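You operate a simulated robot arm through the tools that you are given. There is no shell and no other tool. Be economical: measure what you need, move in short steps, check, and stop when the job is done.

Carry out the task below with a simulated robot arm. There is one attempt and no reset: what you move stays moved.

JOB
Shut the bench valve and vent the line, then uncouple the ribbed coupling.
Fine: vent to 0, shut the vent knob, free the long ring, and set the coupling on the gas bench.
Where things are to end (x, y in the base frame): ribbed coupling within 6 cm of [43, -22].

Only the result counts: the job must be done as asked and must still hold three seconds after the hand-in. Knocking over, shifting, dropping, spilling or breaking anything else fails it.

ROBOT AND FRAMES
A 7-joint arm with a two-finger parallel gripper, fixed in place. Base frame: the origin is at the foot of the arm, x ahead of it, y to its left, z up; the work surface is at about z = 0. Units: cm, rad, N and s.
With the tool pointing down near the work surface it reaches from about 24 to 62 cm from the base axis. Its first joint turns from -1.152 to 1.152 rad. Payload 2.6 kg.
Tool frame: the origin (TCP) lies between the finger pads and is the grasp point; the fingertips stand 3 cm ahead of it; z points along the fingers, y is the line along which they close. The gripper opens to 9.4 cm. The fingers are 2.8 cm wide and 1 cm thick; the gripper's body (5 by 9.6 cm) begins 5.5 cm behind the TCP.
Orientation is told as [roll, pitch, yaw] about the base's x, y, z axes, in that order, counted from this pose: with the fingers straight down and closing along the base's y, the tool's x points along the base's -x, its y along +y and its z along -z.

CONTROLS
- The arm moves only by the tool servo_tool. Its argument "series" is a list of rows, each a list of 7 numbers: the turn, a rotation vector about the base's x, y, z in units of 4 degrees (1.0 is 4 degrees), then the shift along the base's x, y, z in units of 50 mm (1.0 is 50 mm), then the finger opening in cm, from 0 to 9.4. In form: [[ax, ay, az, x, y, z, grip], ...]. A call has 1 to 10 rows; each row shifts and turns the commanded pose from where the row before left it. A call with a number of a shift or a turn outside -1 to 1 is refused whole. Each row takes 0.2 s and may step no farther than 5 cm and 0.15 rad from the row before; otherwise, or with a gripper value out of range, the whole call is refused. Where a pose cannot be reached the arm comes as near as it can. A force on the tool above 40 N (or 10 N above the force at the start of the call, whichever is more), or a blocked arm, ends the call early, and 0.2 s more pass. The fingers move at their own pace (about 7.2 cm/s each) and stop on an object; they squeeze with about 24 N. The grip force told is the motor's: it shows also when the fingers shut on nothing. Time passes only in rows, and 0.2 s behind the last, so rows that do not move let the fingers close. The reply holds the time, the measured pose of the TCP, the force on the tool along the base axes, the opening and the grip force, in the units named above and with some noise, with the torque about the TCP (base axes, N m) and any sound that the robot's microphone picked up.
- Cameras (640 x 400 px; columns grow to the right, rows downward): "scene" is fixed at [0.79, 44.47, 52.6]; the picture's right is [-0.90, -0.44, 0.00], its down [-0.39, 0.81, -0.44] and it looks along [0.19, -0.39, -0.90] (base axes); focal length 214 px, centre (320, 200). "wrist" rides on the gripper at [7.6, 1.4, -10.3] in the tool frame; the picture's right is [-0.18, 0.98, 0.00], its down [-0.75, -0.14, -0.64] and it looks along [-0.63, -0.12, 0.77] (tool axes); focal length 243 px, centre (320, 200). There is no depth. A picture from a camera that has moved, and an enlarged one, comes with that camera's place and axes in the base frame and with its lens.
- snapshot(camera): a new picture of that camera. It takes no simulated time.
- inspect(camera, box): a new picture of the part [left, top, right, bottom] of that camera's present view, enlarged. It takes no simulated time.
- sign_off(): hands the job in; it is judged then, once.

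Go step by step. Nothing tells you positions but the pictures and the camera data: compare them with the known pose of the tool, close in by small moves and look again before you grip or let go. The budget is 120 turns and 84 pictures, counting those below and the enlarged ones. Unless the task says otherwise, let go and move clear before handing in, and close with one line.

The tools are called after "Request:" by a JSON object that holds its "fn" and its "kwargs". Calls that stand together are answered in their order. servo_tool: Moves the arm, as the interface text tells. Its arguments: {"type":"object","properties":{"series":{"type":"array"}},"required":["series"]} The other tools are called the same way: snapshot (camera) takes a picture; inspect (camera, box) takes an enlarged picture of a part of a camera's view; sign_off () hands the job in.

At the start:

```text
t: 0.0
tool_pos: [28.36, -8.42, 48.42]
ee_rot: [0.001, 0.0, 0.001]
force: [-0.9, -0.6, 1.0]
wrist_torque: [0.01, 0.02, -0.01]
width: 9.4
grasp_force: 0.0
```

scene: 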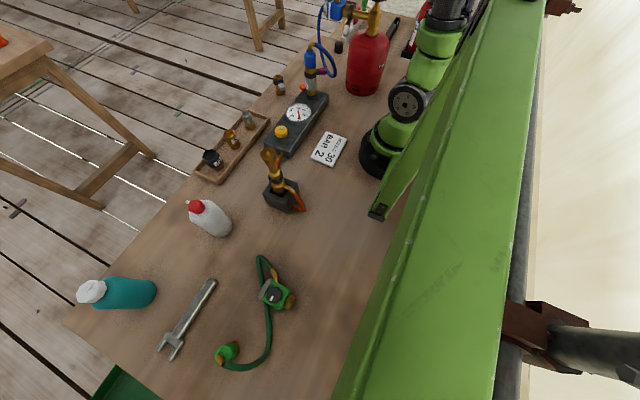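
wrist: 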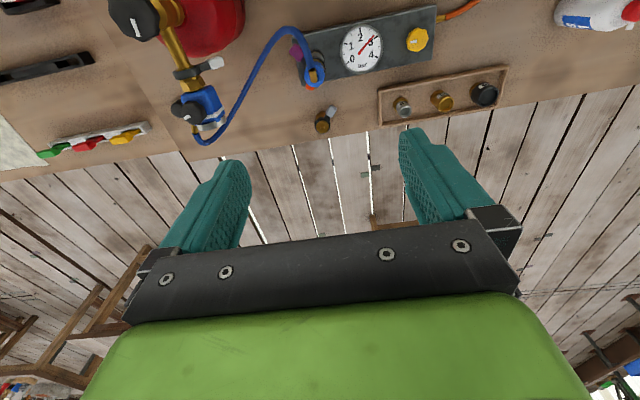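

I see a gas bench with a red cylinder and valve, a blue hose to a coupling on a gauge box, a yellow vent knob, and a placard. I'll enlarge these parts to read them.

Request:
{"fn": "inspect", "kwargs": {"camera": "scene", "box": [260, 0, 420, 100]}}

Request:
{"fn": "inspect", "kwargs": {"camera": "scene", "box": [190, 80, 350, 220]}}

Request:
{"fn": "inspect", "kwargs": {"camera": "wrist", "box": [100, 0, 340, 150]}}

Request:
{"fn": "inspect", "kwargs": {"camera": "wrist", "box": [270, 0, 510, 150]}}

```text
4.00 times, centred on (340, 50) of scene
camera zoom: at [0.79, 44.47, 52.6], right [-0.9, -0.44, 0.0], down [-0.39, 0.81, -0.44], along [0.19, -0.39, -0.9], focal length 858 px, centre (240, 800)
```

zoom: 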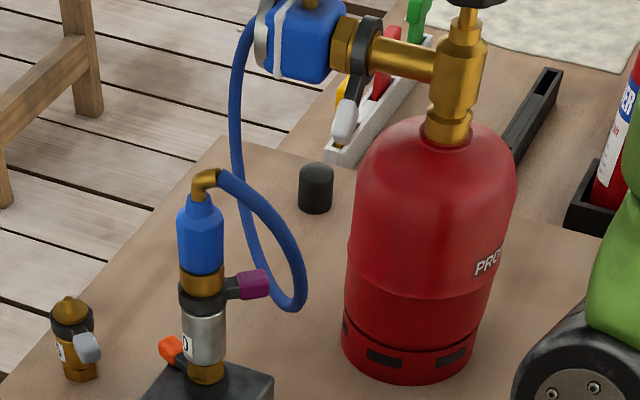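

```text
2.86 times, centred on (270, 150) of scene
camera zoom: at [0.79, 44.47, 52.6], right [-0.9, -0.44, 0.0], down [-0.39, 0.81, -0.44], along [0.19, -0.39, -0.9], focal length 613 px, centre (463, 343)
```

zoom: 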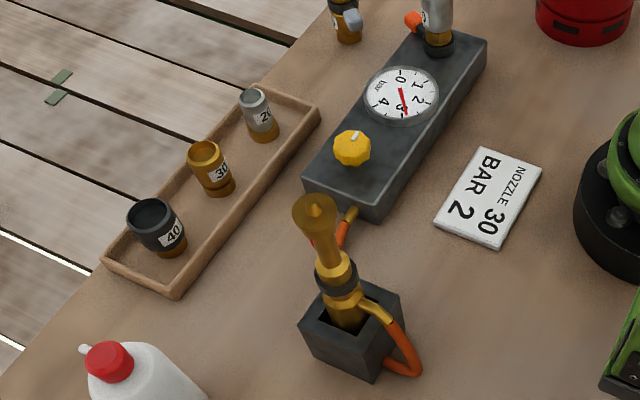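

```text
2.67 times, centred on (220, 75) of wrist
camera zoom: at [20.86, -6.85, 58.56], right [0.18, 0.98, 0.0], down [0.75, -0.14, 0.64], along [0.63, -0.12, -0.77], focal length 647 px, centre (587, 533)
```

zoom: 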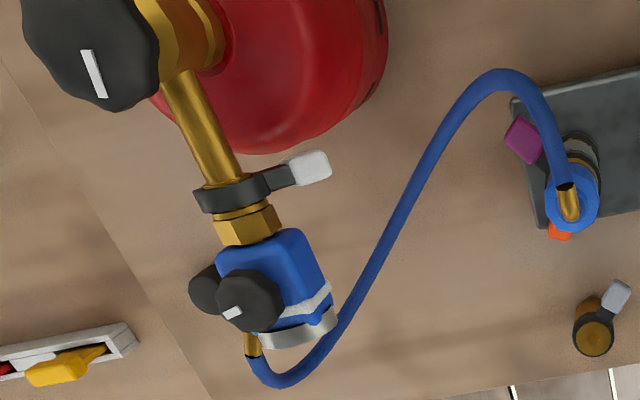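

```text
2.67 times, centred on (390, 75) of wrist
camera zoom: at [20.86, -6.85, 58.56], right [0.18, 0.98, 0.0], down [0.75, -0.14, 0.64], along [0.63, -0.12, -0.77], focal length 647 px, centre (133, 533)
```

zoom: 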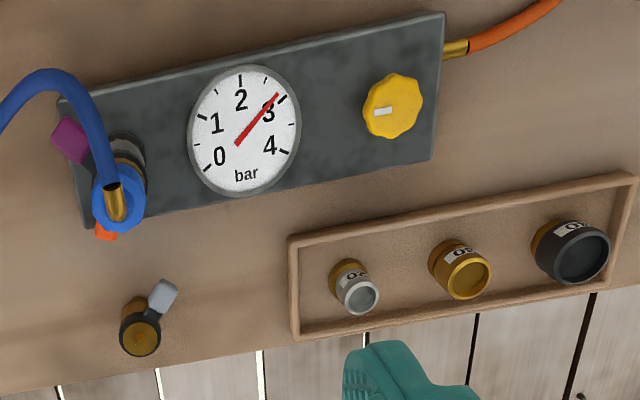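

The coupling stack stands near (31, -10) on the gauge bench. I'll move to its left side and turn the wrist camera toward it for a closer look.

Request:
{"fn": "servo_tool", "kwargs": {"series": [[0, 0, -1, 0, 0.2, -0.3, 9.4], [0, 0, -1, 0, 0.2, -0.3, 9.4], [0, 0, -1, 0, 0.2, -0.3, 9.4], [0, 0, -1, 0, 0.2, -0.3, 9.4], [0, 0, -1, 0, 0.2, -0.3, 9.4], [0, 0, -1, 0, 0.2, -0.3, 9.4], [0, 0, -1, 0, 0.2, -0.3, 9.4], [0, 0, -1, 0, 0.2, -0.3, 9.4], [0, 0, -1, 0, 0.2, -0.3, 9.4], [0, 0, -1, 0, 0.2, -0.3, 9.4]]}}

Request:
{"fn": "snapshot", "kwargs": {"camera": "wrist"}}

```text
t: 2.2
tool_pos: [28.33, 1.59, 33.42]
ee_rot: [0.0, -0.001, -0.7]
force: [-0.1, 0.5, 0.5]
wrist_torque: [0.02, 0.0, -0.04]
width: 9.39
grasp_force: 0.0
```

```text
77 pictures are left
camera wrist: at [23.56, 7.68, 43.55], right [0.77, 0.63, 0.0], down [0.48, -0.59, 0.64], along [0.41, -0.5, -0.77], focal length 243 px, centre (320, 200)
```

wrist: 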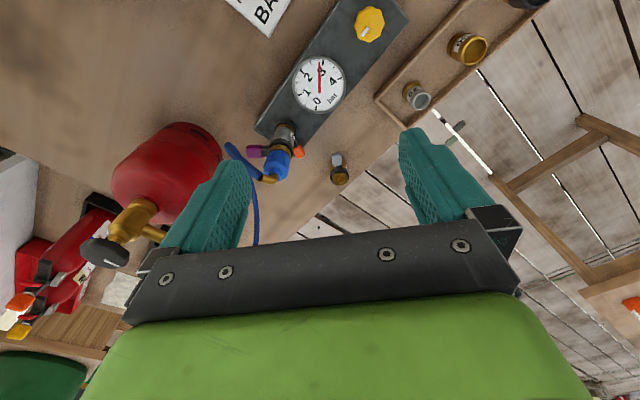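

Request:
{"fn": "inspect", "kwargs": {"camera": "wrist", "box": [220, 100, 380, 200]}}

Request:
{"fn": "inspect", "kwargs": {"camera": "scene", "box": [260, 40, 340, 100]}}

Request:
{"fn": "inspect", "kwargs": {"camera": "scene", "box": [300, 0, 400, 60]}}

```text
4.00 times, centred on (300, 150) of wrist
camera zoom: at [23.56, 7.68, 43.55], right [0.77, 0.63, 0.0], down [0.48, -0.59, 0.64], along [0.41, -0.5, -0.77], focal length 970 px, centre (400, 400)
```

zoom: 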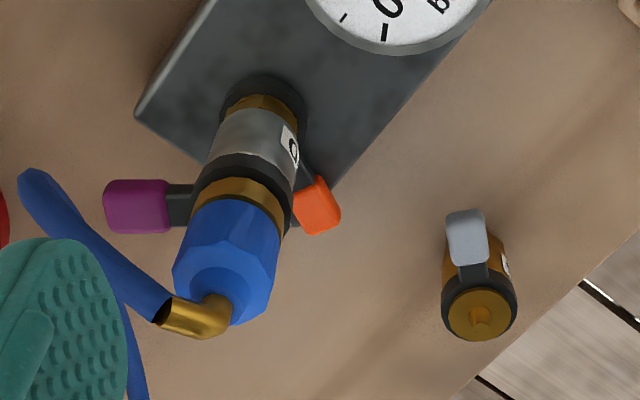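

```text
6.67 times, centred on (300, 70) of scene
camera zoom: at [0.79, 44.47, 52.6], right [-0.9, -0.44, 0.0], down [-0.39, 0.81, -0.44], along [0.19, -0.39, -0.9], focal length 1430 px, centre (453, 1067)
```

zoom: 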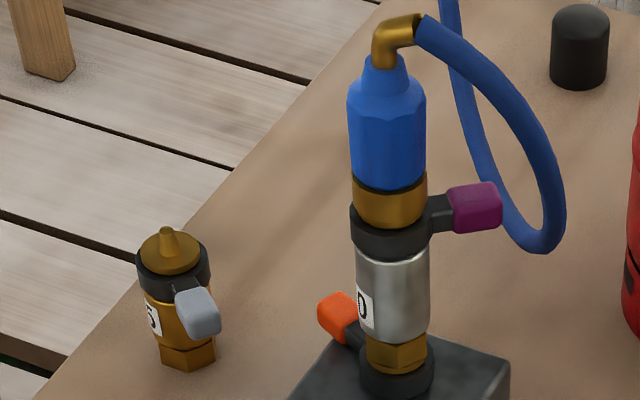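

```text
6.40 times, centred on (350, 30) of scene
camera zoom: at [0.79, 44.47, 52.6], right [-0.9, -0.44, 0.0], down [-0.39, 0.81, -0.44], along [0.19, -0.39, -0.9], focal length 1373 px, centre (128, 1288)
```

zoom: 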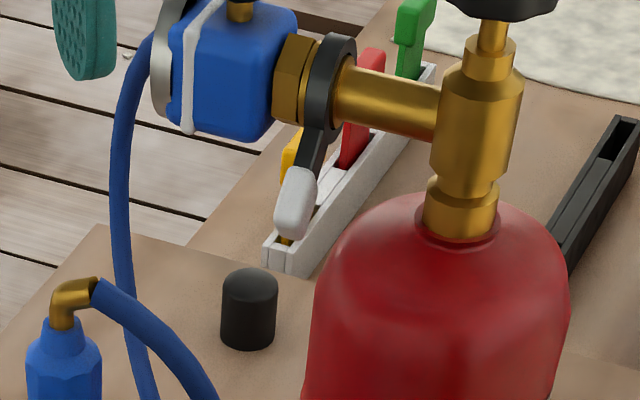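

The stack has two tabbed rings (magenta above, orange below) under the blue coupling. I still need to identify the bench valve and the ribs, so I'll look at the cylinder and regulator from above.

Request:
{"fn": "inspect", "kwargs": {"camera": "wrist", "box": [0, 110, 240, 260]}}

Request:
{"fn": "servo_tool", "kwargs": {"series": [[0, 0, 1, 0.3, -0.3, 0, 9.4], [0, 0, 1, 0.3, -0.3, 0, 9.4], [0, 0, 1, 0.3, -0.3, 0, 9.4], [0, 0, 1, 0.3, -0.3, 0, 9.4], [0, 0, 1, 0.3, -0.3, 0, 9.4], [0, 0, 1, 0, -0.3, 0, 9.4], [0, 0, 1, 0, -0.3, 0, 9.4], [0, 0, 1, 0, -0.3, 0, 9.4], [0, 0, 1, 0, -0.3, 0, 9.4], [0, 0, 1, 0, -0.3, 0, 9.4]]}}

Request:
{"fn": "snapshot", "kwargs": {"camera": "wrist"}}

```text
2.67 times, centred on (120, 185) of wrist
camera zoom: at [23.56, 7.68, 43.55], right [0.77, 0.63, 0.0], down [0.48, -0.59, 0.64], along [0.41, -0.5, -0.77], focal length 647 px, centre (853, 240)
```

zoom: 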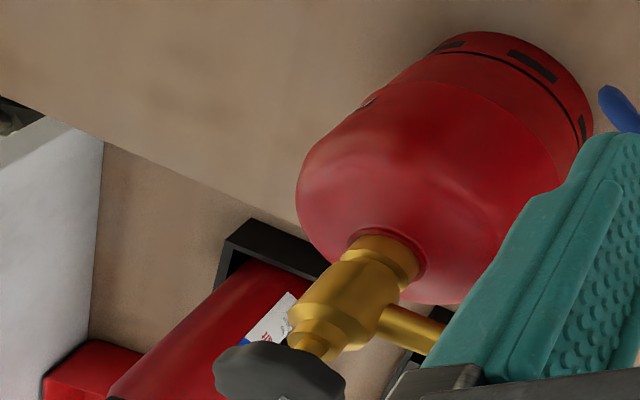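

```text
t: 4.4
tool_pos: [35.78, -13.32, 33.4]
ee_rot: [0.0, 0.001, 0.0]
force: [0.5, -0.5, 0.0]
wrist_torque: [0.02, 0.0, -0.02]
width: 9.41
grasp_force: 0.0
```

```text
72 pictures are left
camera wrist: at [28.36, -11.93, 43.54], right [0.18, 0.98, 0.0], down [0.75, -0.14, 0.64], along [0.63, -0.12, -0.77], focal length 243 px, centre (320, 200)
```

wrist: 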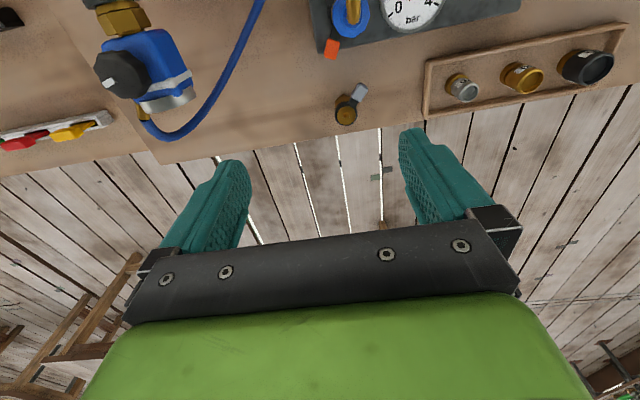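

I'll enlarge the regulator and the coupling from here.

Request:
{"fn": "inspect", "kwargs": {"camera": "wrist", "box": [70, 0, 280, 140]}}

Request:
{"fn": "inspect", "kwargs": {"camera": "wrist", "box": [300, 0, 420, 80]}}

Request:
{"fn": "inspect", "kwargs": {"camera": "wrist", "box": [0, 90, 120, 170]}}

```text
2.86 times, centred on (175, 70) of wrist
camera zoom: at [28.36, -11.93, 43.54], right [0.18, 0.98, 0.0], down [0.75, -0.14, 0.64], along [0.63, -0.12, -0.77], focal length 693 px, centre (734, 571)
```

zoom: 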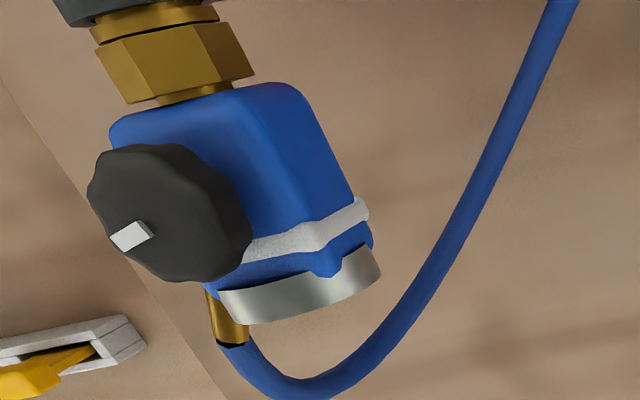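

```text
5.00 times, centred on (360, 40) of wrist
camera zoom: at [28.36, -11.93, 43.54], right [0.18, 0.98, 0.0], down [0.75, -0.14, 0.64], along [0.63, -0.12, -0.77], focal length 1213 px, centre (120, 1000)
```

zoom: 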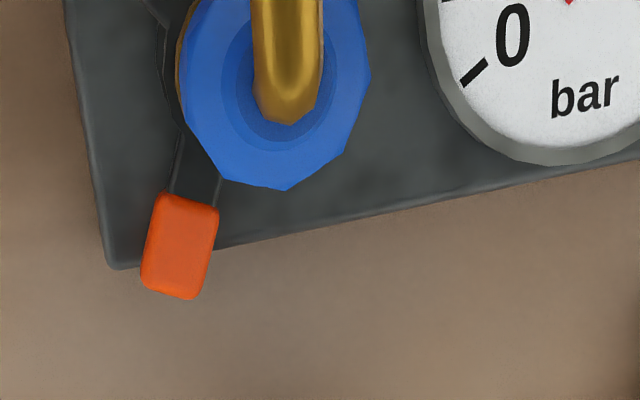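

```text
5.00 times, centred on (60, 130) of wrist
camera zoom: at [28.36, -11.93, 43.54], right [0.18, 0.98, 0.0], down [0.75, -0.14, 0.64], along [0.63, -0.12, -0.77], focal length 1213 px, centre (1620, 550)
```

zoom: 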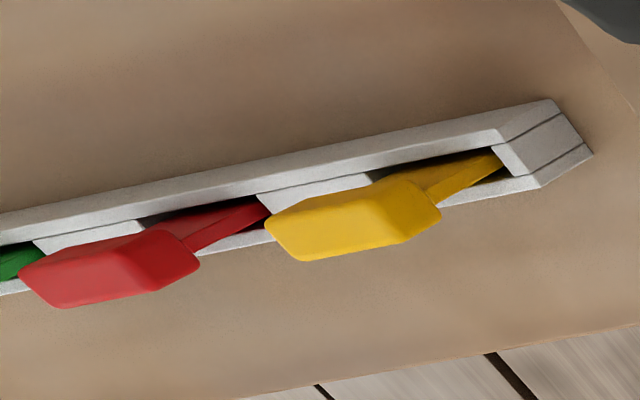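

The stack is about 16 cm tall (z 5–21) on an axis near (30, -9). I'll swing round to its left side at low height for a closer look at the rings.

Request:
{"fn": "servo_tool", "kwargs": {"series": [[0, 0, -1, -0.1, 0.36, 0, 9.4], [0, 0, -1, -0.1, 0.36, 0, 9.4], [0, 0, -1, -0.1, 0.36, 0, 9.4], [0, 0, -1, -0.1, 0.36, 0, 9.4], [0, 0, -1, -0.1, 0.36, 0, 9.4], [0, 0, -1, -0.1, 0.36, 0, 9.4], [0, 0, -1, -0.1, 0.36, 0, 9.4], [0, 0, -1, -0.1, 0.36, 0, 9.4], [0, 0, -1, -0.1, 0.36, 0, 9.4], [0, 0, -1, -0.1, 0.36, 0, 9.4]]}}

Request:
{"fn": "servo_tool", "kwargs": {"series": [[0, 0, -1, 0, 0, -0.3, 9.4], [0, 0, -1, 0, 0, -0.3, 9.4], [0, 0, -1, 0, 0, -0.3, 9.4], [0, 0, -1, 0, 0, -0.3, 9.4], [0, 0, -1, 0, 0, -0.3, 9.4], [0, 0, -1, 0, 0, -0.3, 9.4], [0, 0, -1, 0, 0, -0.3, 9.4], [0, 0, -1, 0, 0, -0.3, 9.4], [0, 0, -1, 0, 0, -0.3, 9.4], [0, 0, -1, 0, 0, -0.3, 9.4]]}}

Request:
{"fn": "snapshot", "kwargs": {"camera": "wrist"}}

```text
t: 6.6
tool_pos: [30.71, 4.7, 33.61]
ee_rot: [-0.001, 0.0, -0.699]
force: [0.5, -0.3, -0.6]
wrist_torque: [0.0, -0.02, 0.0]
width: 9.42
grasp_force: 0.1
```

```text
t: 8.8
tool_pos: [30.81, 4.8, 18.45]
ee_rot: [-0.002, 0.001, -1.399]
force: [0.6, -0.2, 0.1]
wrist_torque: [0.02, 0.01, -0.02]
width: 9.38
grasp_force: 0.2
```

```text
68 pictures are left
camera wrist: at [31.08, 12.43, 28.56], right [1.0, -0.01, 0.0], down [-0.01, -0.77, 0.64], along [-0.01, -0.64, -0.77], focal length 243 px, centre (320, 200)
```

wrist: 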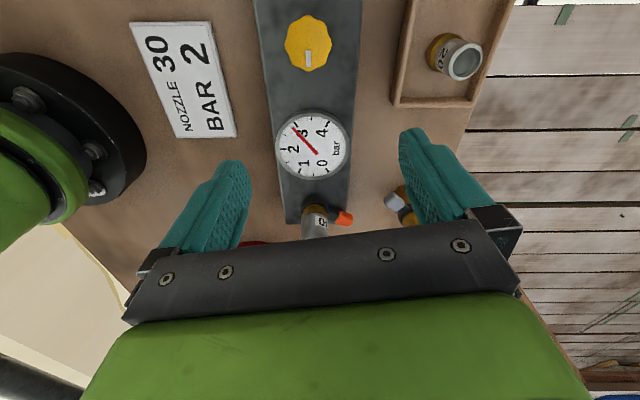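

The gripper hides the stack from here because the view is inverted. I'll tilt the tool by about 28° so the camera looks at the stack from the side.

Request:
{"fn": "servo_tool", "kwargs": {"series": [[-1, 0, 0, 0, 0, 0, 9.4], [-1, 0, 0, 0, 0, 0, 9.4], [-1, 0, 0, 0, 0, 0, 9.4], [-1, 0, 0, 0, 0, 0, 9.4], [-1, 0, 0, 0, 0, 0, 9.4], [-1, 0, 0, 0, 0, 0, 9.4], [-1, 0, 0, 0, 0, 0, 9.4]]}}

Request:
{"fn": "snapshot", "kwargs": {"camera": "wrist"}}

```text
t: 10.4
tool_pos: [30.89, 4.64, 18.46]
ee_rot: [-0.092, -0.481, -1.375]
force: [-0.9, 0.1, 0.0]
wrist_torque: [0.02, 0.01, 0.03]
width: 9.39
grasp_force: 0.1
```

```text
67 pictures are left
camera wrist: at [31.08, 16.37, 23.7], right [1.0, -0.01, 0.01], down [-0.01, -0.37, 0.93], along [-0.01, -0.93, -0.37], focal length 243 px, centre (320, 200)
```

wrist: 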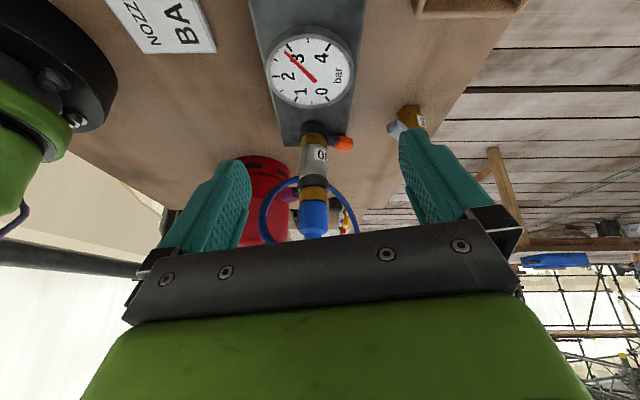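

Request:
{"fn": "inspect", "kwargs": {"camera": "wrist", "box": [250, 100, 430, 250]}}

Request:
{"fn": "inspect", "kwargs": {"camera": "wrist", "box": [280, 110, 370, 180]}}

```text
2.67 times, centred on (340, 175) of wrist
camera zoom: at [31.08, 16.37, 23.7], right [1.0, -0.01, 0.01], down [-0.01, -0.37, 0.93], along [-0.01, -0.93, -0.37], focal length 647 px, centre (267, 267)
```

zoom: 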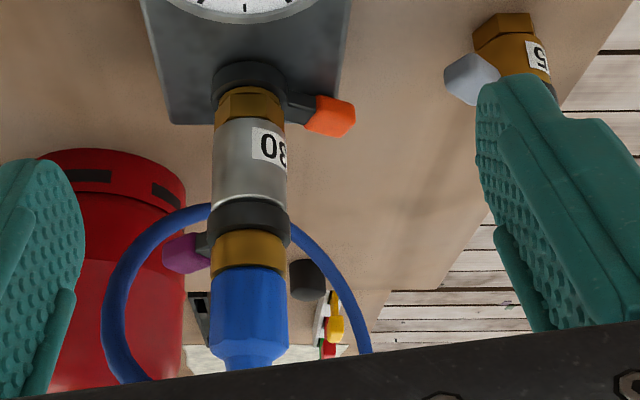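

```text
5.71 times, centred on (325, 145) of wrist
camera zoom: at [31.08, 16.37, 23.7], right [1.0, -0.01, 0.01], down [-0.01, -0.37, 0.93], along [-0.01, -0.93, -0.37], focal length 1386 px, centre (291, 514)
```

zoom: 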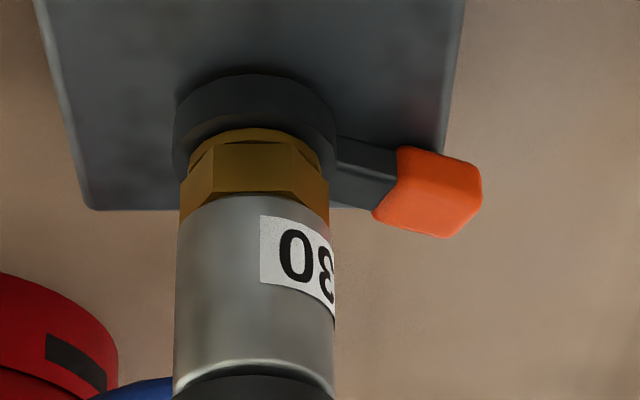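

The silver fitting reads "30", with an orange-tab ring below and a magenta-tab ring above. Next I'll check the other objects in the scene to find the valve.

Request:
{"fn": "inspect", "kwargs": {"camera": "scene", "box": [200, 240, 320, 380]}}

Request:
{"fn": "inspect", "kwargs": {"camera": "scene", "box": [240, 100, 340, 220]}}

Request:
{"fn": "inspect", "kwargs": {"camera": "scene", "box": [360, 0, 480, 70]}}

```text
2.86 times, centred on (260, 310) of scene
camera zoom: at [0.78, 44.47, 52.6], right [-0.9, -0.44, 0.0], down [-0.39, 0.81, -0.44], along [0.19, -0.39, -0.9], focal length 613 px, centre (491, -114)
```

zoom: 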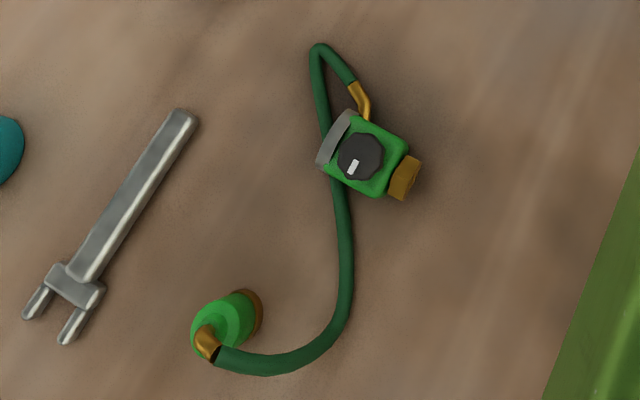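

```text
3.33 times, centred on (290, 160) of scene
camera zoom: at [0.78, 44.47, 52.6], right [-0.9, -0.44, 0.0], down [-0.39, 0.81, -0.44], along [0.19, -0.39, -0.9], focal length 715 px, centre (420, 333)
```

zoom: 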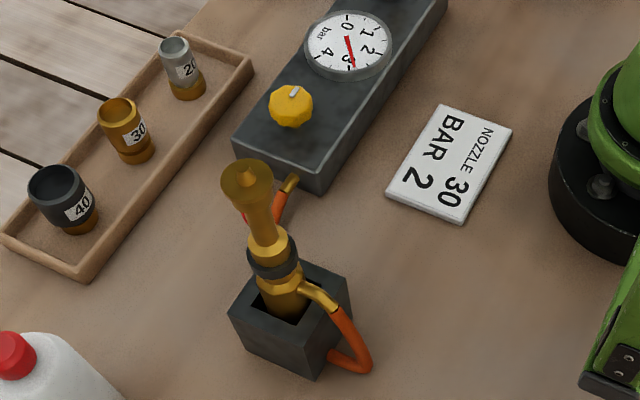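

```text
5.33 times, centred on (420, 35) of scene
camera zoom: at [0.78, 44.47, 52.6], right [-0.9, -0.44, 0.0], down [-0.39, 0.81, -0.44], along [0.19, -0.39, -0.9], focal length 1144 px, centre (-213, 1080)
```

zoom: 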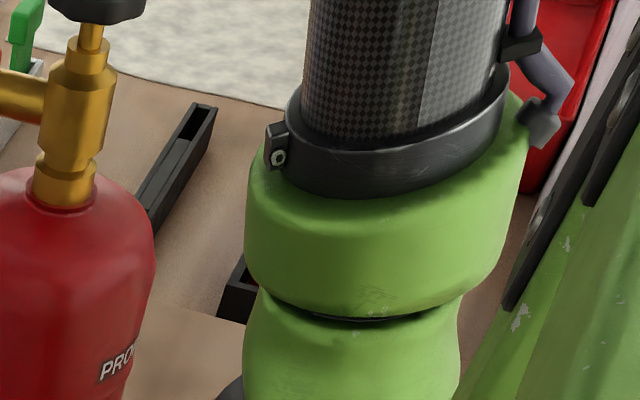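

I need sharper views of the coupling's surface and the lever lengths, so I'll bring the camera a bit closer.

Request:
{"fn": "servo_tool", "kwargs": {"series": [[-1, 0, 0, 0, -0.5, 0.3, 9.4], [-1, 0, 0, 0, -0.5, 0.3, 9.4], [0, 0, 0, 0, -0.3, 0.2, 9.4]]}}

Request:
{"fn": "inspect", "kwargs": {"camera": "wrist", "box": [230, 80, 390, 240]}}

```text
t: 11.2
tool_pos: [30.88, -1.87, 22.5]
ee_rot: [-0.125, -0.618, -1.356]
force: [0.7, 0.1, -0.2]
wrist_torque: [0.03, 0.04, 0.03]
width: 9.42
grasp_force: 0.1
```

```text
2.50 times, centred on (310, 160) of wrist
camera zoom: at [31.12, 10.44, 26.04], right [1.0, -0.01, 0.01], down [-0.01, -0.24, 0.97], along [-0.01, -0.97, -0.24], focal length 606 px, centre (345, 300)
```

zoom: 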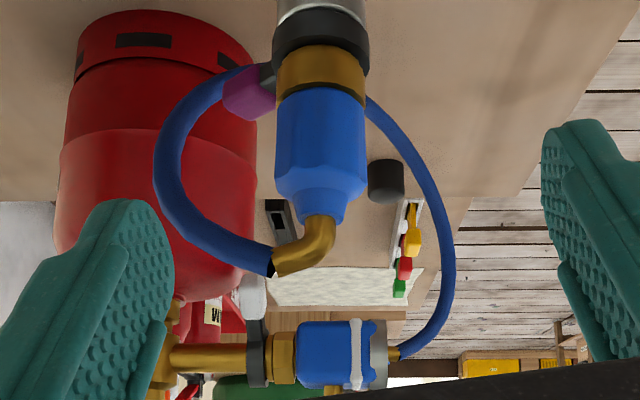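

The blue coupling is faceted (ribbed) and held by the magenta ring on the long "30" fitting. Before choosing the valve, I'll check the coloured levers behind and the cylinder handwheel.

Request:
{"fn": "inspect", "kwargs": {"camera": "wrist", "box": [310, 135, 390, 205]}}

Request:
{"fn": "inspect", "kwargs": {"camera": "scene", "box": [320, 0, 400, 50]}}

```text
5.71 times, centred on (350, 170) of wrist
camera zoom: at [31.12, 10.44, 26.04], right [1.0, -0.01, 0.01], down [-0.01, -0.24, 0.97], along [-0.01, -0.97, -0.24], focal length 1386 px, centre (149, 371)
```

zoom: 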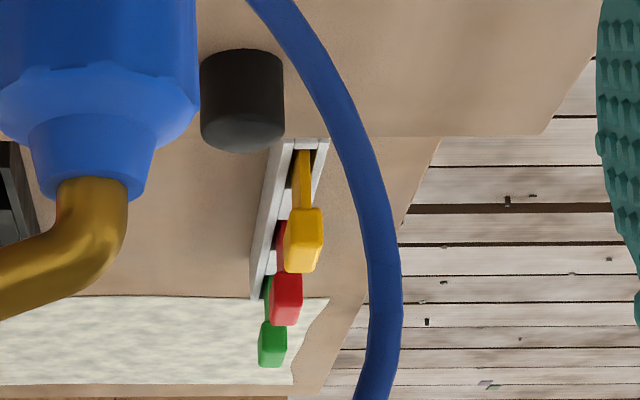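

```text
8.00 times, centred on (360, 25) of scene
camera zoom: at [0.78, 44.47, 52.6], right [-0.9, -0.44, 0.0], down [-0.39, 0.81, -0.44], along [0.19, -0.39, -0.9], focal length 1716 px, centre (0, 1600)
```

zoom: 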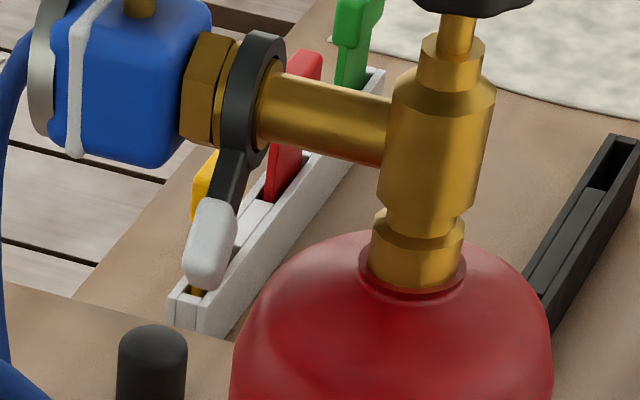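

The coloured levers are far-off background. The supply valve must be the cylinder's handwheel, so I'll straighten up and look at it from above.

Request:
{"fn": "servo_tool", "kwargs": {"series": [[1, 0, 0, 0, 0.1, 0.5, 9.4], [1, 0, 0, 0, 0.1, 0.5, 9.4], [1, 0, 0, 0, 0, 0.5, 9.4], [1, 0, 0, 0, 0, 0.5, 9.4], [1, 0, 0, 0, 0, 0.5, 9.4], [1, 0, 0, 0, 0, 0.5, 9.4], [1, 0, 0, 0, 0, 0.5, 9.4], [1, 0, 0, 0, 0, 0.5, 9.4], [1, 0, 0, 0, 0, 0.5, 9.4]]}}

Request:
{"fn": "servo_tool", "kwargs": {"series": [[0, 0, 1, -0.07, -0.2, 0, 9.4], [0, 0, 1, -0.07, -0.2, 0, 9.4], [0, 0, 1, -0.07, -0.2, 0, 9.4], [0, 0, 1, -0.07, -0.2, 0, 9.4], [0, 0, 1, -0.07, -0.2, 0, 9.4], [0, 0, 1, -0.07, -0.2, 0, 9.4], [0, 0, 1, -0.07, -0.2, 0, 9.4], [0, 0, 1, -0.07, -0.2, 0, 9.4], [0, 0, 1, -0.07, -0.2, 0, 9.4], [0, 0, 1, -0.07, -0.2, 0, 9.4]]}}

Request:
{"fn": "servo_tool", "kwargs": {"series": [[0, 0, 1, -0.07, -0.2, 0, 9.4], [0, 0, 1, -0.07, -0.2, 0, 9.4], [0, 0, 1, -0.07, -0.2, 0, 9.4], [0, 0, 1, -0.07, -0.2, 0, 9.4], [0, 0, 1, -0.07, -0.2, 0, 9.4], [0, 0, 1, -0.07, -0.2, 0, 9.4], [0, 0, 1, -0.07, -0.2, 0, 9.4], [0, 0, 1, -0.07, -0.2, 0, 9.4], [0, 0, 1, -0.07, -0.2, 0, 9.4], [0, 0, 1, -0.07, -0.2, 0, 9.4]]}}

Request:
{"fn": "snapshot", "kwargs": {"camera": "wrist"}}

```text
t: 13.2
tool_pos: [30.75, -0.79, 44.99]
ee_rot: [0.001, 0.001, -1.396]
force: [-0.1, -0.3, 0.1]
wrist_torque: [0.01, 0.01, -0.01]
width: 9.41
grasp_force: 0.1
```

```text
t: 15.4
tool_pos: [27.36, -10.8, 44.97]
ee_rot: [-0.002, -0.001, -0.697]
force: [-1.1, 0.0, -0.5]
wrist_torque: [0.02, 0.01, 0.01]
width: 9.41
grasp_force: 0.0
```

```text
t: 17.6
tool_pos: [23.84, -20.8, 44.97]
ee_rot: [0.0, -0.001, 0.001]
force: [-0.5, 0.3, 0.4]
wrist_torque: [0.0, 0.05, -0.02]
width: 9.4
grasp_force: 0.0
```

```text
58 pictures are left
camera wrist: at [16.35, -19.35, 55.02], right [0.18, 0.98, 0.0], down [0.75, -0.14, 0.64], along [0.63, -0.12, -0.77], focal length 243 px, centre (320, 200)
```

wrist: 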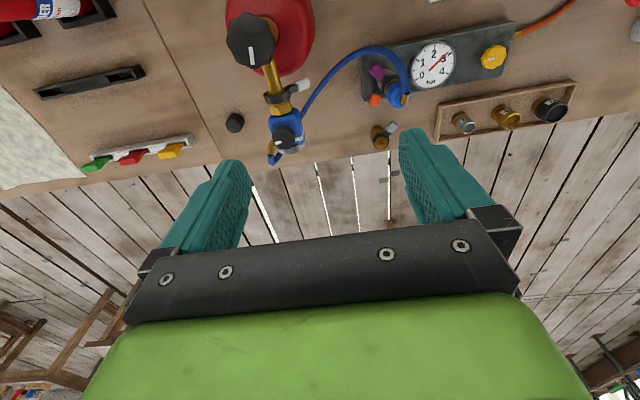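

Request:
{"fn": "inspect", "kwargs": {"camera": "wrist", "box": [200, 0, 360, 100]}}

Request:
{"fn": "inspect", "kwargs": {"camera": "wrist", "box": [350, 10, 510, 110]}}

```text
4.00 times, centred on (280, 50) of wrist
camera zoom: at [16.35, -19.35, 55.02], right [0.18, 0.98, 0.0], down [0.75, -0.14, 0.64], along [0.63, -0.12, -0.77], focal length 970 px, centre (480, 800)
```

zoom: 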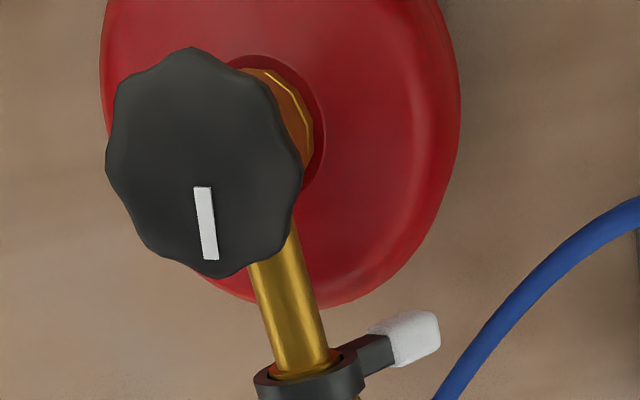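

```text
4.00 times, centred on (430, 60) of wrist
camera zoom: at [16.35, -19.35, 55.02], right [0.18, 0.98, 0.0], down [0.75, -0.14, 0.64], along [0.63, -0.12, -0.77], focal length 970 px, centre (-120, 760)
```

zoom: 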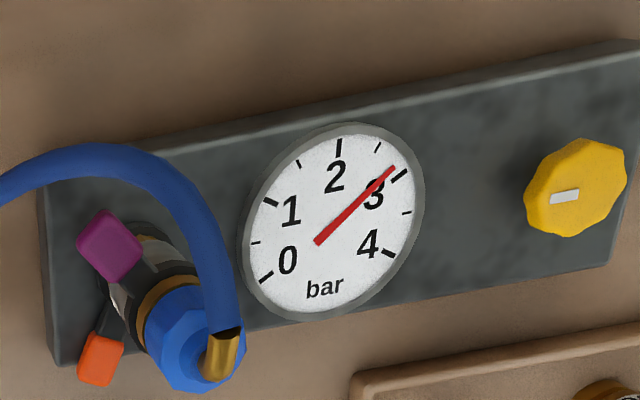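

The handwheel (5.6 cm across) is near (18.4, -27), top about z 26.5. I'll hover above it with the yaw turned about +40° for a clockwise turn.

Request:
{"fn": "servo_tool", "kwargs": {"series": [[0, 0, 1, -0.11, -0.124, -0.18, 9.4], [0, 0, 1, -0.11, -0.124, -0.18, 9.4], [0, 0, 1, -0.11, -0.124, -0.18, 9.4], [0, 0, 1, -0.11, -0.124, -0.18, 9.4], [0, 0, 1, -0.11, -0.124, -0.18, 9.4], [0, 0, 1, -0.11, -0.124, -0.18, 9.4], [0, 0, 1, -0.11, -0.124, -0.18, 9.4], [0, 0, 1, -0.11, -0.124, -0.18, 9.4], [0, 0, 1, -0.11, -0.124, -0.18, 9.4], [0, 0, 1, -0.11, -0.124, -0.18, 9.4]]}}

Request:
{"fn": "snapshot", "kwargs": {"camera": "wrist"}}

```text
t: 19.8
tool_pos: [18.39, -26.98, 35.85]
ee_rot: [0.001, -0.001, 0.7]
force: [-0.7, 0.8, 0.1]
wrist_torque: [0.01, 0.01, 0.01]
width: 9.42
grasp_force: 0.2
```

```text
55 pictures are left
camera wrist: at [11.72, -30.79, 46.05], right [-0.49, 0.87, 0.0], down [0.67, 0.38, 0.64], along [0.56, 0.32, -0.77], focal length 243 px, centre (320, 200)
```

wrist: 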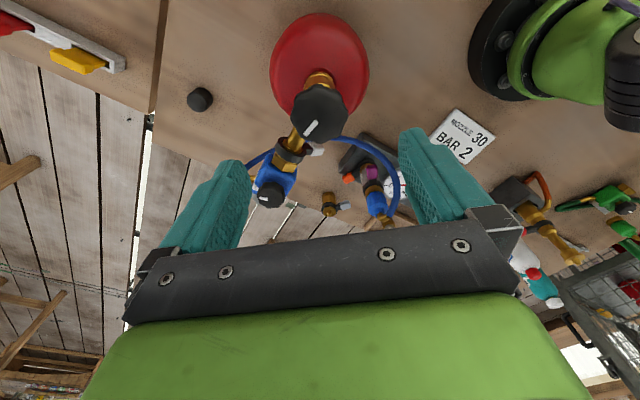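

Knob centre computes to about (18.3, -27.1), right below the TCP. I'll descend around it and check.

Request:
{"fn": "servo_tool", "kwargs": {"series": [[0, 0, 0, 0, 0, -0.4, 9.4], [0, 0, 0, 0, 0, -0.4, 9.4], [0, 0, 0, 0, 0, -0.4, 9.4], [0, 0, 0, 0, 0, -0.4, 9.4], [0, 0, 0, 0, 0, -0.3, 9.4]]}}

Request:
{"fn": "snapshot", "kwargs": {"camera": "wrist"}}

Request:
{"fn": "inspect", "kwargs": {"camera": "scene", "box": [320, 0, 440, 75]}}

```text
t: 21.0
tool_pos: [18.46, -26.93, 26.41]
ee_rot: [-0.001, 0.0, 0.697]
force: [-1.1, 1.0, 0.7]
wrist_torque: [0.0, -0.04, 0.02]
width: 9.41
grasp_force: 0.1
```

```text
54 pictures are left
camera wrist: at [11.75, -30.79, 36.57], right [-0.49, 0.87, 0.0], down [0.67, 0.38, 0.64], along [0.56, 0.31, -0.77], focal length 243 px, centre (320, 200)
```

wrist: 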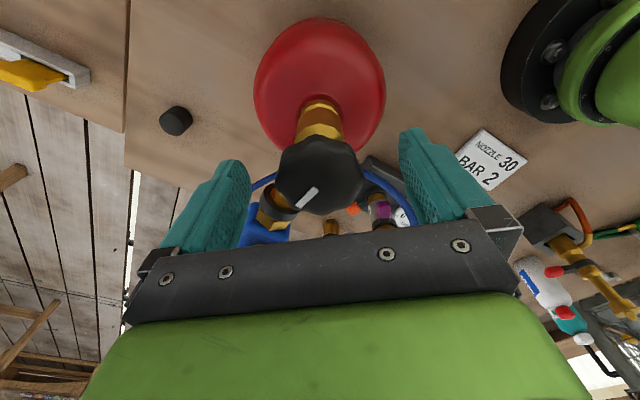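

```text
5.33 times, centred on (380, 38) of scene
camera zoom: at [0.78, 44.47, 52.6], right [-0.9, -0.44, 0.0], down [-0.39, 0.81, -0.44], along [0.19, -0.39, -0.9], focal length 1144 px, centre (0, 1067)
```

zoom: 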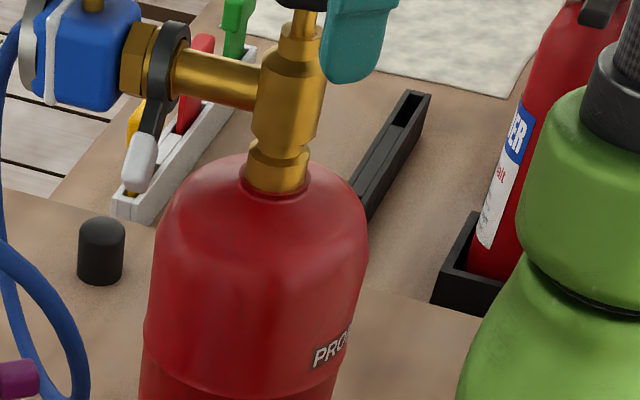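

The knob is centred between the fingers, within about 0.5 cm. I'll nudge, close, and make a small clockwise turn.

Request:
{"fn": "servo_tool", "kwargs": {"series": [[0, 0, 0, -0.08, -0.08, -0.06, 9.4], [0, 0, 0, 0, 0, 0, 4], [0, 0, 0, 0, 0, 0, 4], [0, 0, 0, 0, 0, 0, 4]]}}

Request:
{"fn": "servo_tool", "kwargs": {"series": [[0, 0, -1, 0, 0, 0, 4], [0, 0, -1, 0, 0, 0, 4], [0, 0, -1, 0, 0, 0, 4], [0, 0, -1, 0, 0, 0, 4], [0, 0, -1, 0, 0, 0, 4]]}}

Request:
{"fn": "snapshot", "kwargs": {"camera": "wrist"}}

```text
t: 22.0
tool_pos: [17.89, -27.38, 26.22]
ee_rot: [0.001, 0.002, 0.698]
force: [2.4, -4.4, -5.7]
wrist_torque: [0.0, -0.49, -0.03]
width: 5.07
grasp_force: 44.9
```

```text
t: 23.2
tool_pos: [17.8, -27.27, 26.19]
ee_rot: [0.006, -0.002, 0.345]
force: [-24.1, 26.0, 16.7]
wrist_torque: [-0.14, 0.24, 0.21]
width: 5.1
grasp_force: 45.1
```

```text
52 pictures are left
camera wrist: at [10.35, -28.52, 36.27], right [-0.16, 0.99, 0.01], down [0.76, 0.12, 0.64], along [0.63, 0.11, -0.77], focal length 243 px, centre (320, 200)
```

wrist: 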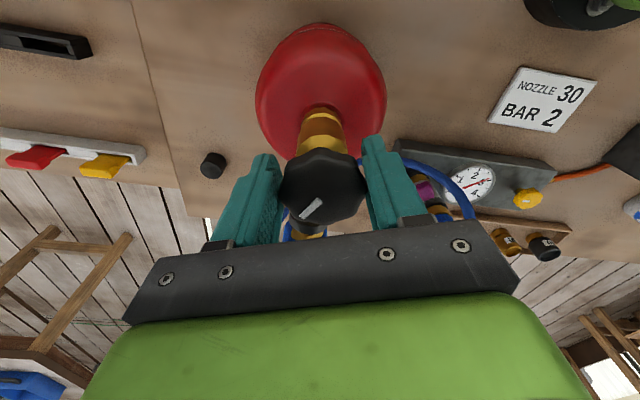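

The wheel turns with the gripper; there is some side load, so I'll ease the centre a little and continue.

Request:
{"fn": "servo_tool", "kwargs": {"series": [[0, 0, 0, -0.04, 0.04, 0.02, 4], [0, 0, -1, 0, 0, 0, 4], [0, 0, -1, 0, 0, 0, 4], [0, 0, -1, 0, 0, 0, 4]]}}

```text
t: 24.2
tool_pos: [17.82, -27.1, 26.23]
ee_rot: [0.001, 0.003, 0.141]
force: [13.6, -3.5, -29.3]
wrist_torque: [-0.18, 0.34, -0.04]
width: 5.06
grasp_force: 45.0
```

Request:
{"fn": "servo_tool", "kwargs": {"series": [[0, 0, -1, 0.02, 0, -0.02, 4], [0, 0, -1, 0, 0, 0, 4], [0, 0, -1, 0, 0, 0, 4], [0, 0, -1, 0, 0, 0, 4], [0, 0, -1, 0, 0, 0, 4]]}}

Request:
{"fn": "inspect", "kwargs": {"camera": "wrist", "box": [200, 100, 560, 260]}}

```text
t: 25.4
tool_pos: [17.77, -26.91, 26.23]
ee_rot: [0.012, -0.001, -0.184]
force: [-2.7, 3.9, 3.0]
wrist_torque: [-0.52, -0.17, -0.01]
width: 5.09
grasp_force: 44.8
stopped in row 5: the force on the tool passed its limit at 43 N (the readings are from after the stop); the commanded pose is now the measured one
```

```text
1.78 times, centred on (380, 180) of wrist
camera zoom: at [10.71, -24.21, 36.29], right [0.36, 0.93, 0.01], down [0.71, -0.28, 0.64], along [0.6, -0.22, -0.77], focal length 431 px, centre (213, 236)
```

zoom: 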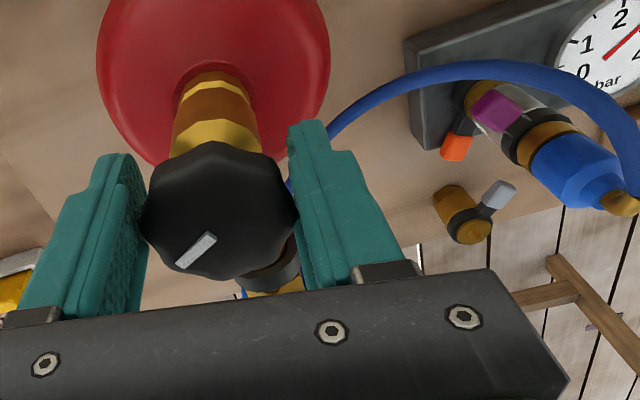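

The wheel has turned about 50° with the gripper and shows no end stop yet. I'll continue.

Request:
{"fn": "servo_tool", "kwargs": {"series": [[0, 0, -1, 0, 0, 0, 4], [0, 0, -1, 0, 0, 0, 4], [0, 0, -1, 0, 0, 0, 4], [0, 0, -1, 0, 0, 0, 4]]}}

Request:
{"fn": "servo_tool", "kwargs": {"series": [[0, 0, -1, 0, 0, 0, 4], [0, 0, -1, 0, 0, 0, 4], [0, 0, -1, 0, 0, 0, 4], [0, 0, -1, 0, 0, 0, 4]]}}

Request:
{"fn": "snapshot", "kwargs": {"camera": "wrist"}}

```text
t: 26.4
tool_pos: [18.06, -26.85, 26.12]
ee_rot: [0.013, -0.001, -0.461]
force: [14.0, 16.8, 7.7]
wrist_torque: [0.07, 0.0, 0.04]
width: 4.92
grasp_force: 44.5
```

```text
t: 27.4
tool_pos: [18.24, -26.73, 26.22]
ee_rot: [0.017, -0.001, -0.734]
force: [32.0, 10.6, -2.3]
wrist_torque: [0.05, 0.11, 1.52]
width: 4.96
grasp_force: 44.8
```

```text
50 pictures are left
camera wrist: at [13.48, -20.65, 36.26], right [0.8, 0.61, 0.02], down [0.46, -0.62, 0.64], along [0.4, -0.5, -0.77], focal length 243 px, centre (320, 200)
```

wrist: 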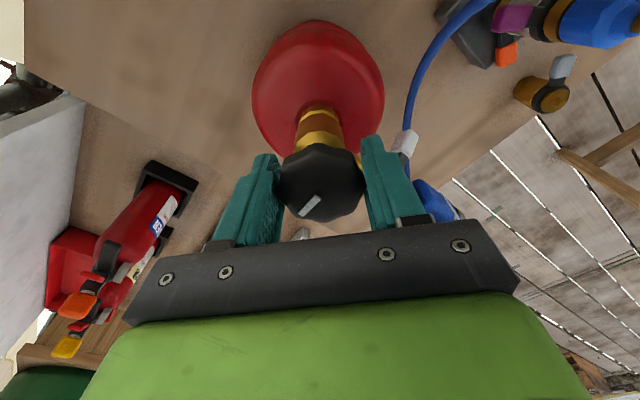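

Torque jumped to 1.5 N·m, which suggests an end stop near a quarter turn. I'll press a bit more to confirm.

Request:
{"fn": "servo_tool", "kwargs": {"series": [[0, 0, -1, 0.03, 0.01, 0, 4], [0, 0, -1, 0, 0, 0, 4], [0, 0, -1, 0, 0, 0, 4]]}}

Request:
{"fn": "inspect", "kwargs": {"camera": "wrist", "box": [240, 100, 400, 240]}}

```text
t: 27.9
tool_pos: [18.35, -26.9, 26.13]
ee_rot: [0.01, -0.009, -0.842]
force: [11.7, -10.9, -8.9]
wrist_torque: [-0.17, -0.37, 0.12]
width: 4.73
grasp_force: 45.0
stopped in row 2: the force on the tool passed its limit at 46 N (the readings are from after the stop); the commanded pose is now the measured one
```

```text
2.86 times, centred on (320, 170) of wrist
camera zoom: at [14.36, -20.3, 36.22], right [0.86, 0.52, 0.01], down [0.39, -0.66, 0.65], along [0.34, -0.55, -0.76], focal length 693 px, centre (320, 286)
```

zoom: 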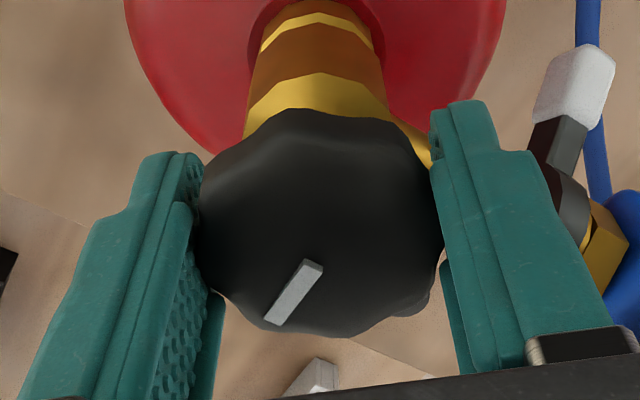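

The mark has turned a full quarter, from along the outlet to across it, and met a stop, so the valve is shut. I'll release, go up, and read the gauge and yellow knob.

Request:
{"fn": "servo_tool", "kwargs": {"series": [[0, 0, 0, 0, 0, 0, 7], [0, 0, 0, 0, 0, 0, 7], [0, 0, 0, 0, 0, 0.4, 7], [0, 0, 1, 0, 0, 0.7, 7], [0, 0, 1, 0, 0, 0.9, 7], [0, 0, 1, 0.3, 0.3, 0.5, 8], [0, 0, 1, 0.5, 0.5, 0, 8], [0, 0, 1, 0.5, 0.5, 0, 8], [0, 0, 1, 0.5, 0.5, 0, 8], [0, 0, 1, 0.5, 0.6, 0, 8]]}}

Request:
{"fn": "snapshot", "kwargs": {"camera": "wrist"}}

```text
t: 30.1
tool_pos: [29.86, -14.83, 38.7]
ee_rot: [0.014, -0.006, -0.357]
force: [-0.3, 0.1, 0.3]
wrist_torque: [-0.01, -0.01, -0.03]
width: 7.99
grasp_force: 0.1
```

```text
48 pictures are left
camera wrist: at [23.22, -10.94, 48.75], right [0.51, 0.86, 0.02], down [0.65, -0.4, 0.64], along [0.56, -0.32, -0.77], focal length 243 px, centre (320, 200)
```

wrist: 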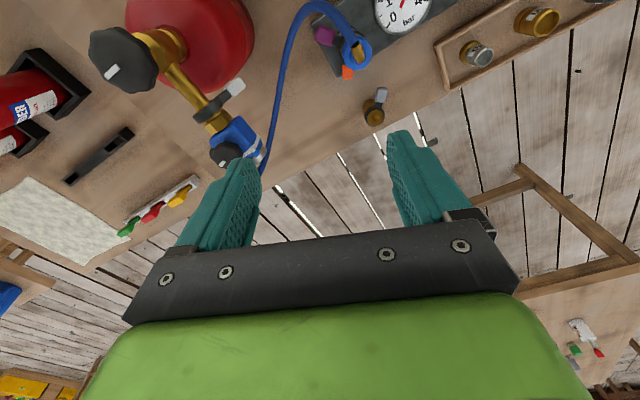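

The handwheel mark is now across. Next is the yellow vent knob, near (30.1, 9.5), which I'll hover over.

Request:
{"fn": "servo_tool", "kwargs": {"series": [[0, 0, -1, 0, 0.6, 0, 5.6], [0, 0, -1, 0, 0.6, 0, 5.6], [0, 0, -1, 0, 0.6, 0, 5.6], [0, 0, -1, 0, 0.6, 0, 5.6], [0, 0, -1, 0, 0.6, -0.4, 5.6], [0, 0, 0, 0, 0.6, -0.6, 5.6], [0, 0, 0, 0, 0.6, -0.6, 5.6], [0, 0, 0, 0, 0.6, -0.8, 5.6], [0, 0, 0, 0.05, 0.06, -0.8, 5.6], [0, 0, 0, 0, 0, -0.8, 5.6]]}}

Request:
{"fn": "snapshot", "kwargs": {"camera": "wrist"}}

```text
t: 32.3
tool_pos: [30.11, 9.66, 18.56]
ee_rot: [0.017, -0.004, -0.705]
force: [0.2, 0.0, -0.2]
wrist_torque: [0.01, 0.0, 0.03]
width: 5.58
grasp_force: 0.1
```

```text
47 pictures are left
camera wrist: at [25.16, 15.53, 28.65], right [0.78, 0.63, 0.02], down [0.47, -0.6, 0.64], along [0.41, -0.49, -0.76], focal length 243 px, centre (320, 200)
```

wrist: 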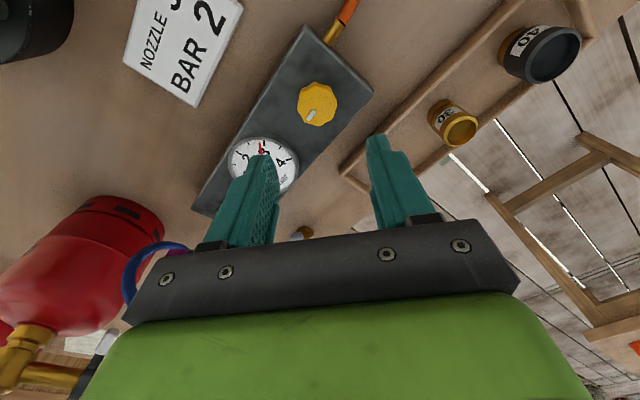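

The knob computes to (29.9, 9.75), nearly under the TCP. I'll descend to just above it and look again.

Request:
{"fn": "servo_tool", "kwargs": {"series": [[0, 0, 0, -0.04, 0.02, -0.5, 5.6], [0, 0, 0, 0, 0, -0.5, 5.6], [0, 0, 0, 0, 0, -0.5, 5.6], [0, 0, 0, 0, 0, -0.5, 5.6]]}}

Request:
{"fn": "snapshot", "kwargs": {"camera": "wrist"}}

Request:
{"fn": "inspect", "kwargs": {"camera": "scene", "box": [220, 70, 340, 170]}}

```text
t: 33.3
tool_pos: [29.91, 9.59, 8.45]
ee_rot: [0.012, -0.006, -0.706]
force: [-1.2, 0.1, -0.1]
wrist_torque: [0.0, 0.0, -0.02]
width: 5.61
grasp_force: 0.0
```

```text
46 pictures are left
camera wrist: at [24.96, 15.6, 18.7], right [0.78, 0.63, 0.01], down [0.47, -0.6, 0.64], along [0.41, -0.49, -0.76], focal length 243 px, centre (320, 200)
```

wrist: 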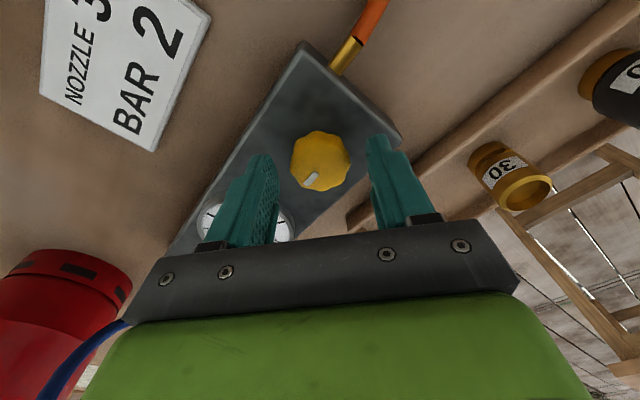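

```text
4.00 times, centred on (280, 120) of scene
camera zoom: at [0.78, 44.47, 52.6], right [-0.9, -0.44, 0.0], down [-0.39, 0.81, -0.44], along [0.19, -0.39, -0.9], focal length 858 px, centre (480, 520)
```

zoom: 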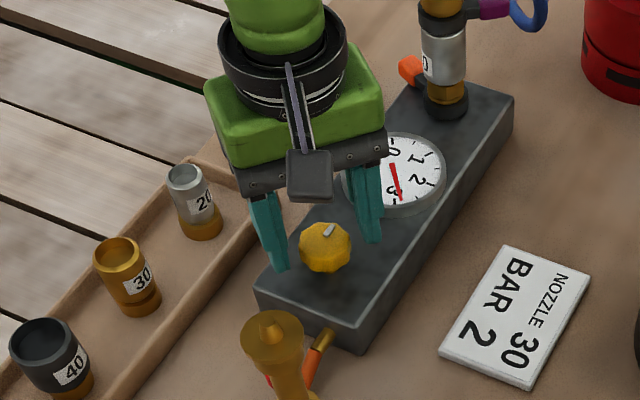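

The knob is well centred. I'll lower about 1.2 cm, close, and try a small counter-clockwise turn to open.

Request:
{"fn": "servo_tool", "kwargs": {"series": [[0, 0, 0, 0.02, 0.02, -0.14, 5.6], [0, 0, 0, 0, 0, -0.08, 5.6], [0, 0, 0, 0, 0, 0, 2], [0, 0, 0, 0, 0, 0, 2], [0, 0, 0, 0, 0, 0, 2]]}}

Request:
{"fn": "servo_tool", "kwargs": {"series": [[0, 0, 1, 0, 0, 0, 2], [0, 0, 1, 0, 0, 0, 2], [0, 0, 1, 0, 0, 0, 2], [0, 0, 1, 0, 0, 0, 2], [0, 0, 1, 0, 0, 0, 2]]}}

Request:
{"fn": "snapshot", "kwargs": {"camera": "wrist"}}

```text
t: 34.5
tool_pos: [29.81, 9.61, 7.5]
ee_rot: [0.012, -0.002, -0.708]
force: [-7.6, -13.5, 4.2]
wrist_torque: [-0.64, 0.44, -0.04]
width: 3.5
grasp_force: 44.6
```

```text
t: 35.7
tool_pos: [29.9, 9.51, 7.47]
ee_rot: [0.011, -0.004, -0.357]
force: [-13.1, -24.7, 11.1]
wrist_torque: [-1.18, 0.43, -0.03]
width: 3.51
grasp_force: 44.2
```

```text
44 pictures are left
camera wrist: at [23.3, 13.46, 17.62], right [0.52, 0.86, 0.01], down [0.65, -0.4, 0.64], along [0.55, -0.32, -0.77], focal length 243 px, centre (320, 200)
```

wrist: 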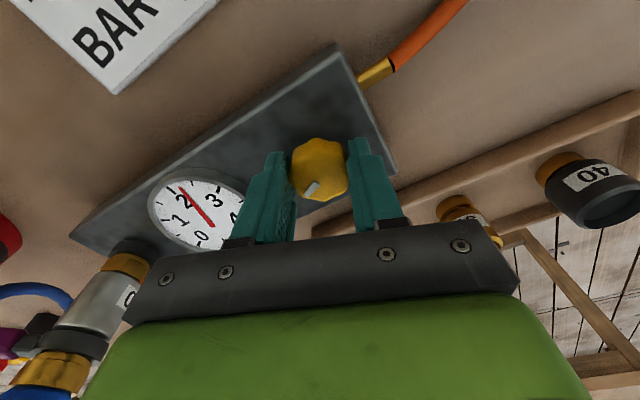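

The gauge is falling (about 2 bar), so the vent is open and the supply is shut. I'll turn a bit more and wait.

Request:
{"fn": "servo_tool", "kwargs": {"series": [[0, 0, 1, -0.02, -0.03, 0, 2], [0, 0, 1, 0, 0, 0, 2], [0, 0, 1, 0, 0, 0, 2], [0, 0, 0, 0, 0, 0, 2], [0, 0, 0, 0, 0, 0, 2], [0, 0, 0, 0, 0, 0, 2], [0, 0, 0, 0, 0, 0, 2], [0, 0, 0, 0, 0, 0, 2], [0, 0, 0, 0, 0, 0, 2], [0, 0, 0, 0, 0, 0, 2]]}}

Request:
{"fn": "snapshot", "kwargs": {"camera": "wrist"}}

```text
t: 37.9
tool_pos: [29.93, 9.47, 7.56]
ee_rot: [0.014, -0.006, -0.148]
force: [7.5, -3.2, -29.9]
wrist_torque: [-1.0, -0.19, -0.01]
width: 3.48
grasp_force: 44.9
```

```text
43 pictures are left
camera wrist: at [22.58, 11.9, 17.63], right [0.32, 0.95, 0.01], down [0.72, -0.26, 0.64], along [0.61, -0.2, -0.76], focal length 243 px, centre (320, 200)
```

wrist: 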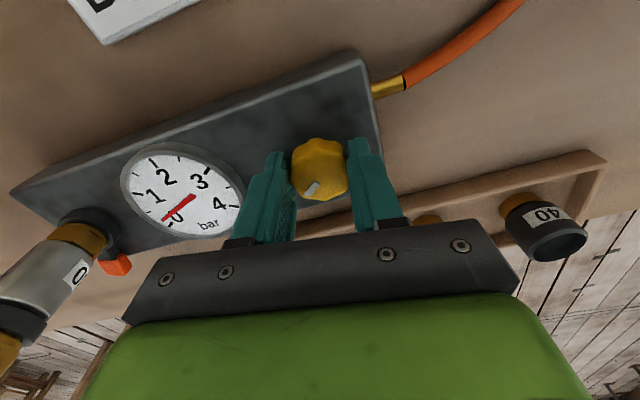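

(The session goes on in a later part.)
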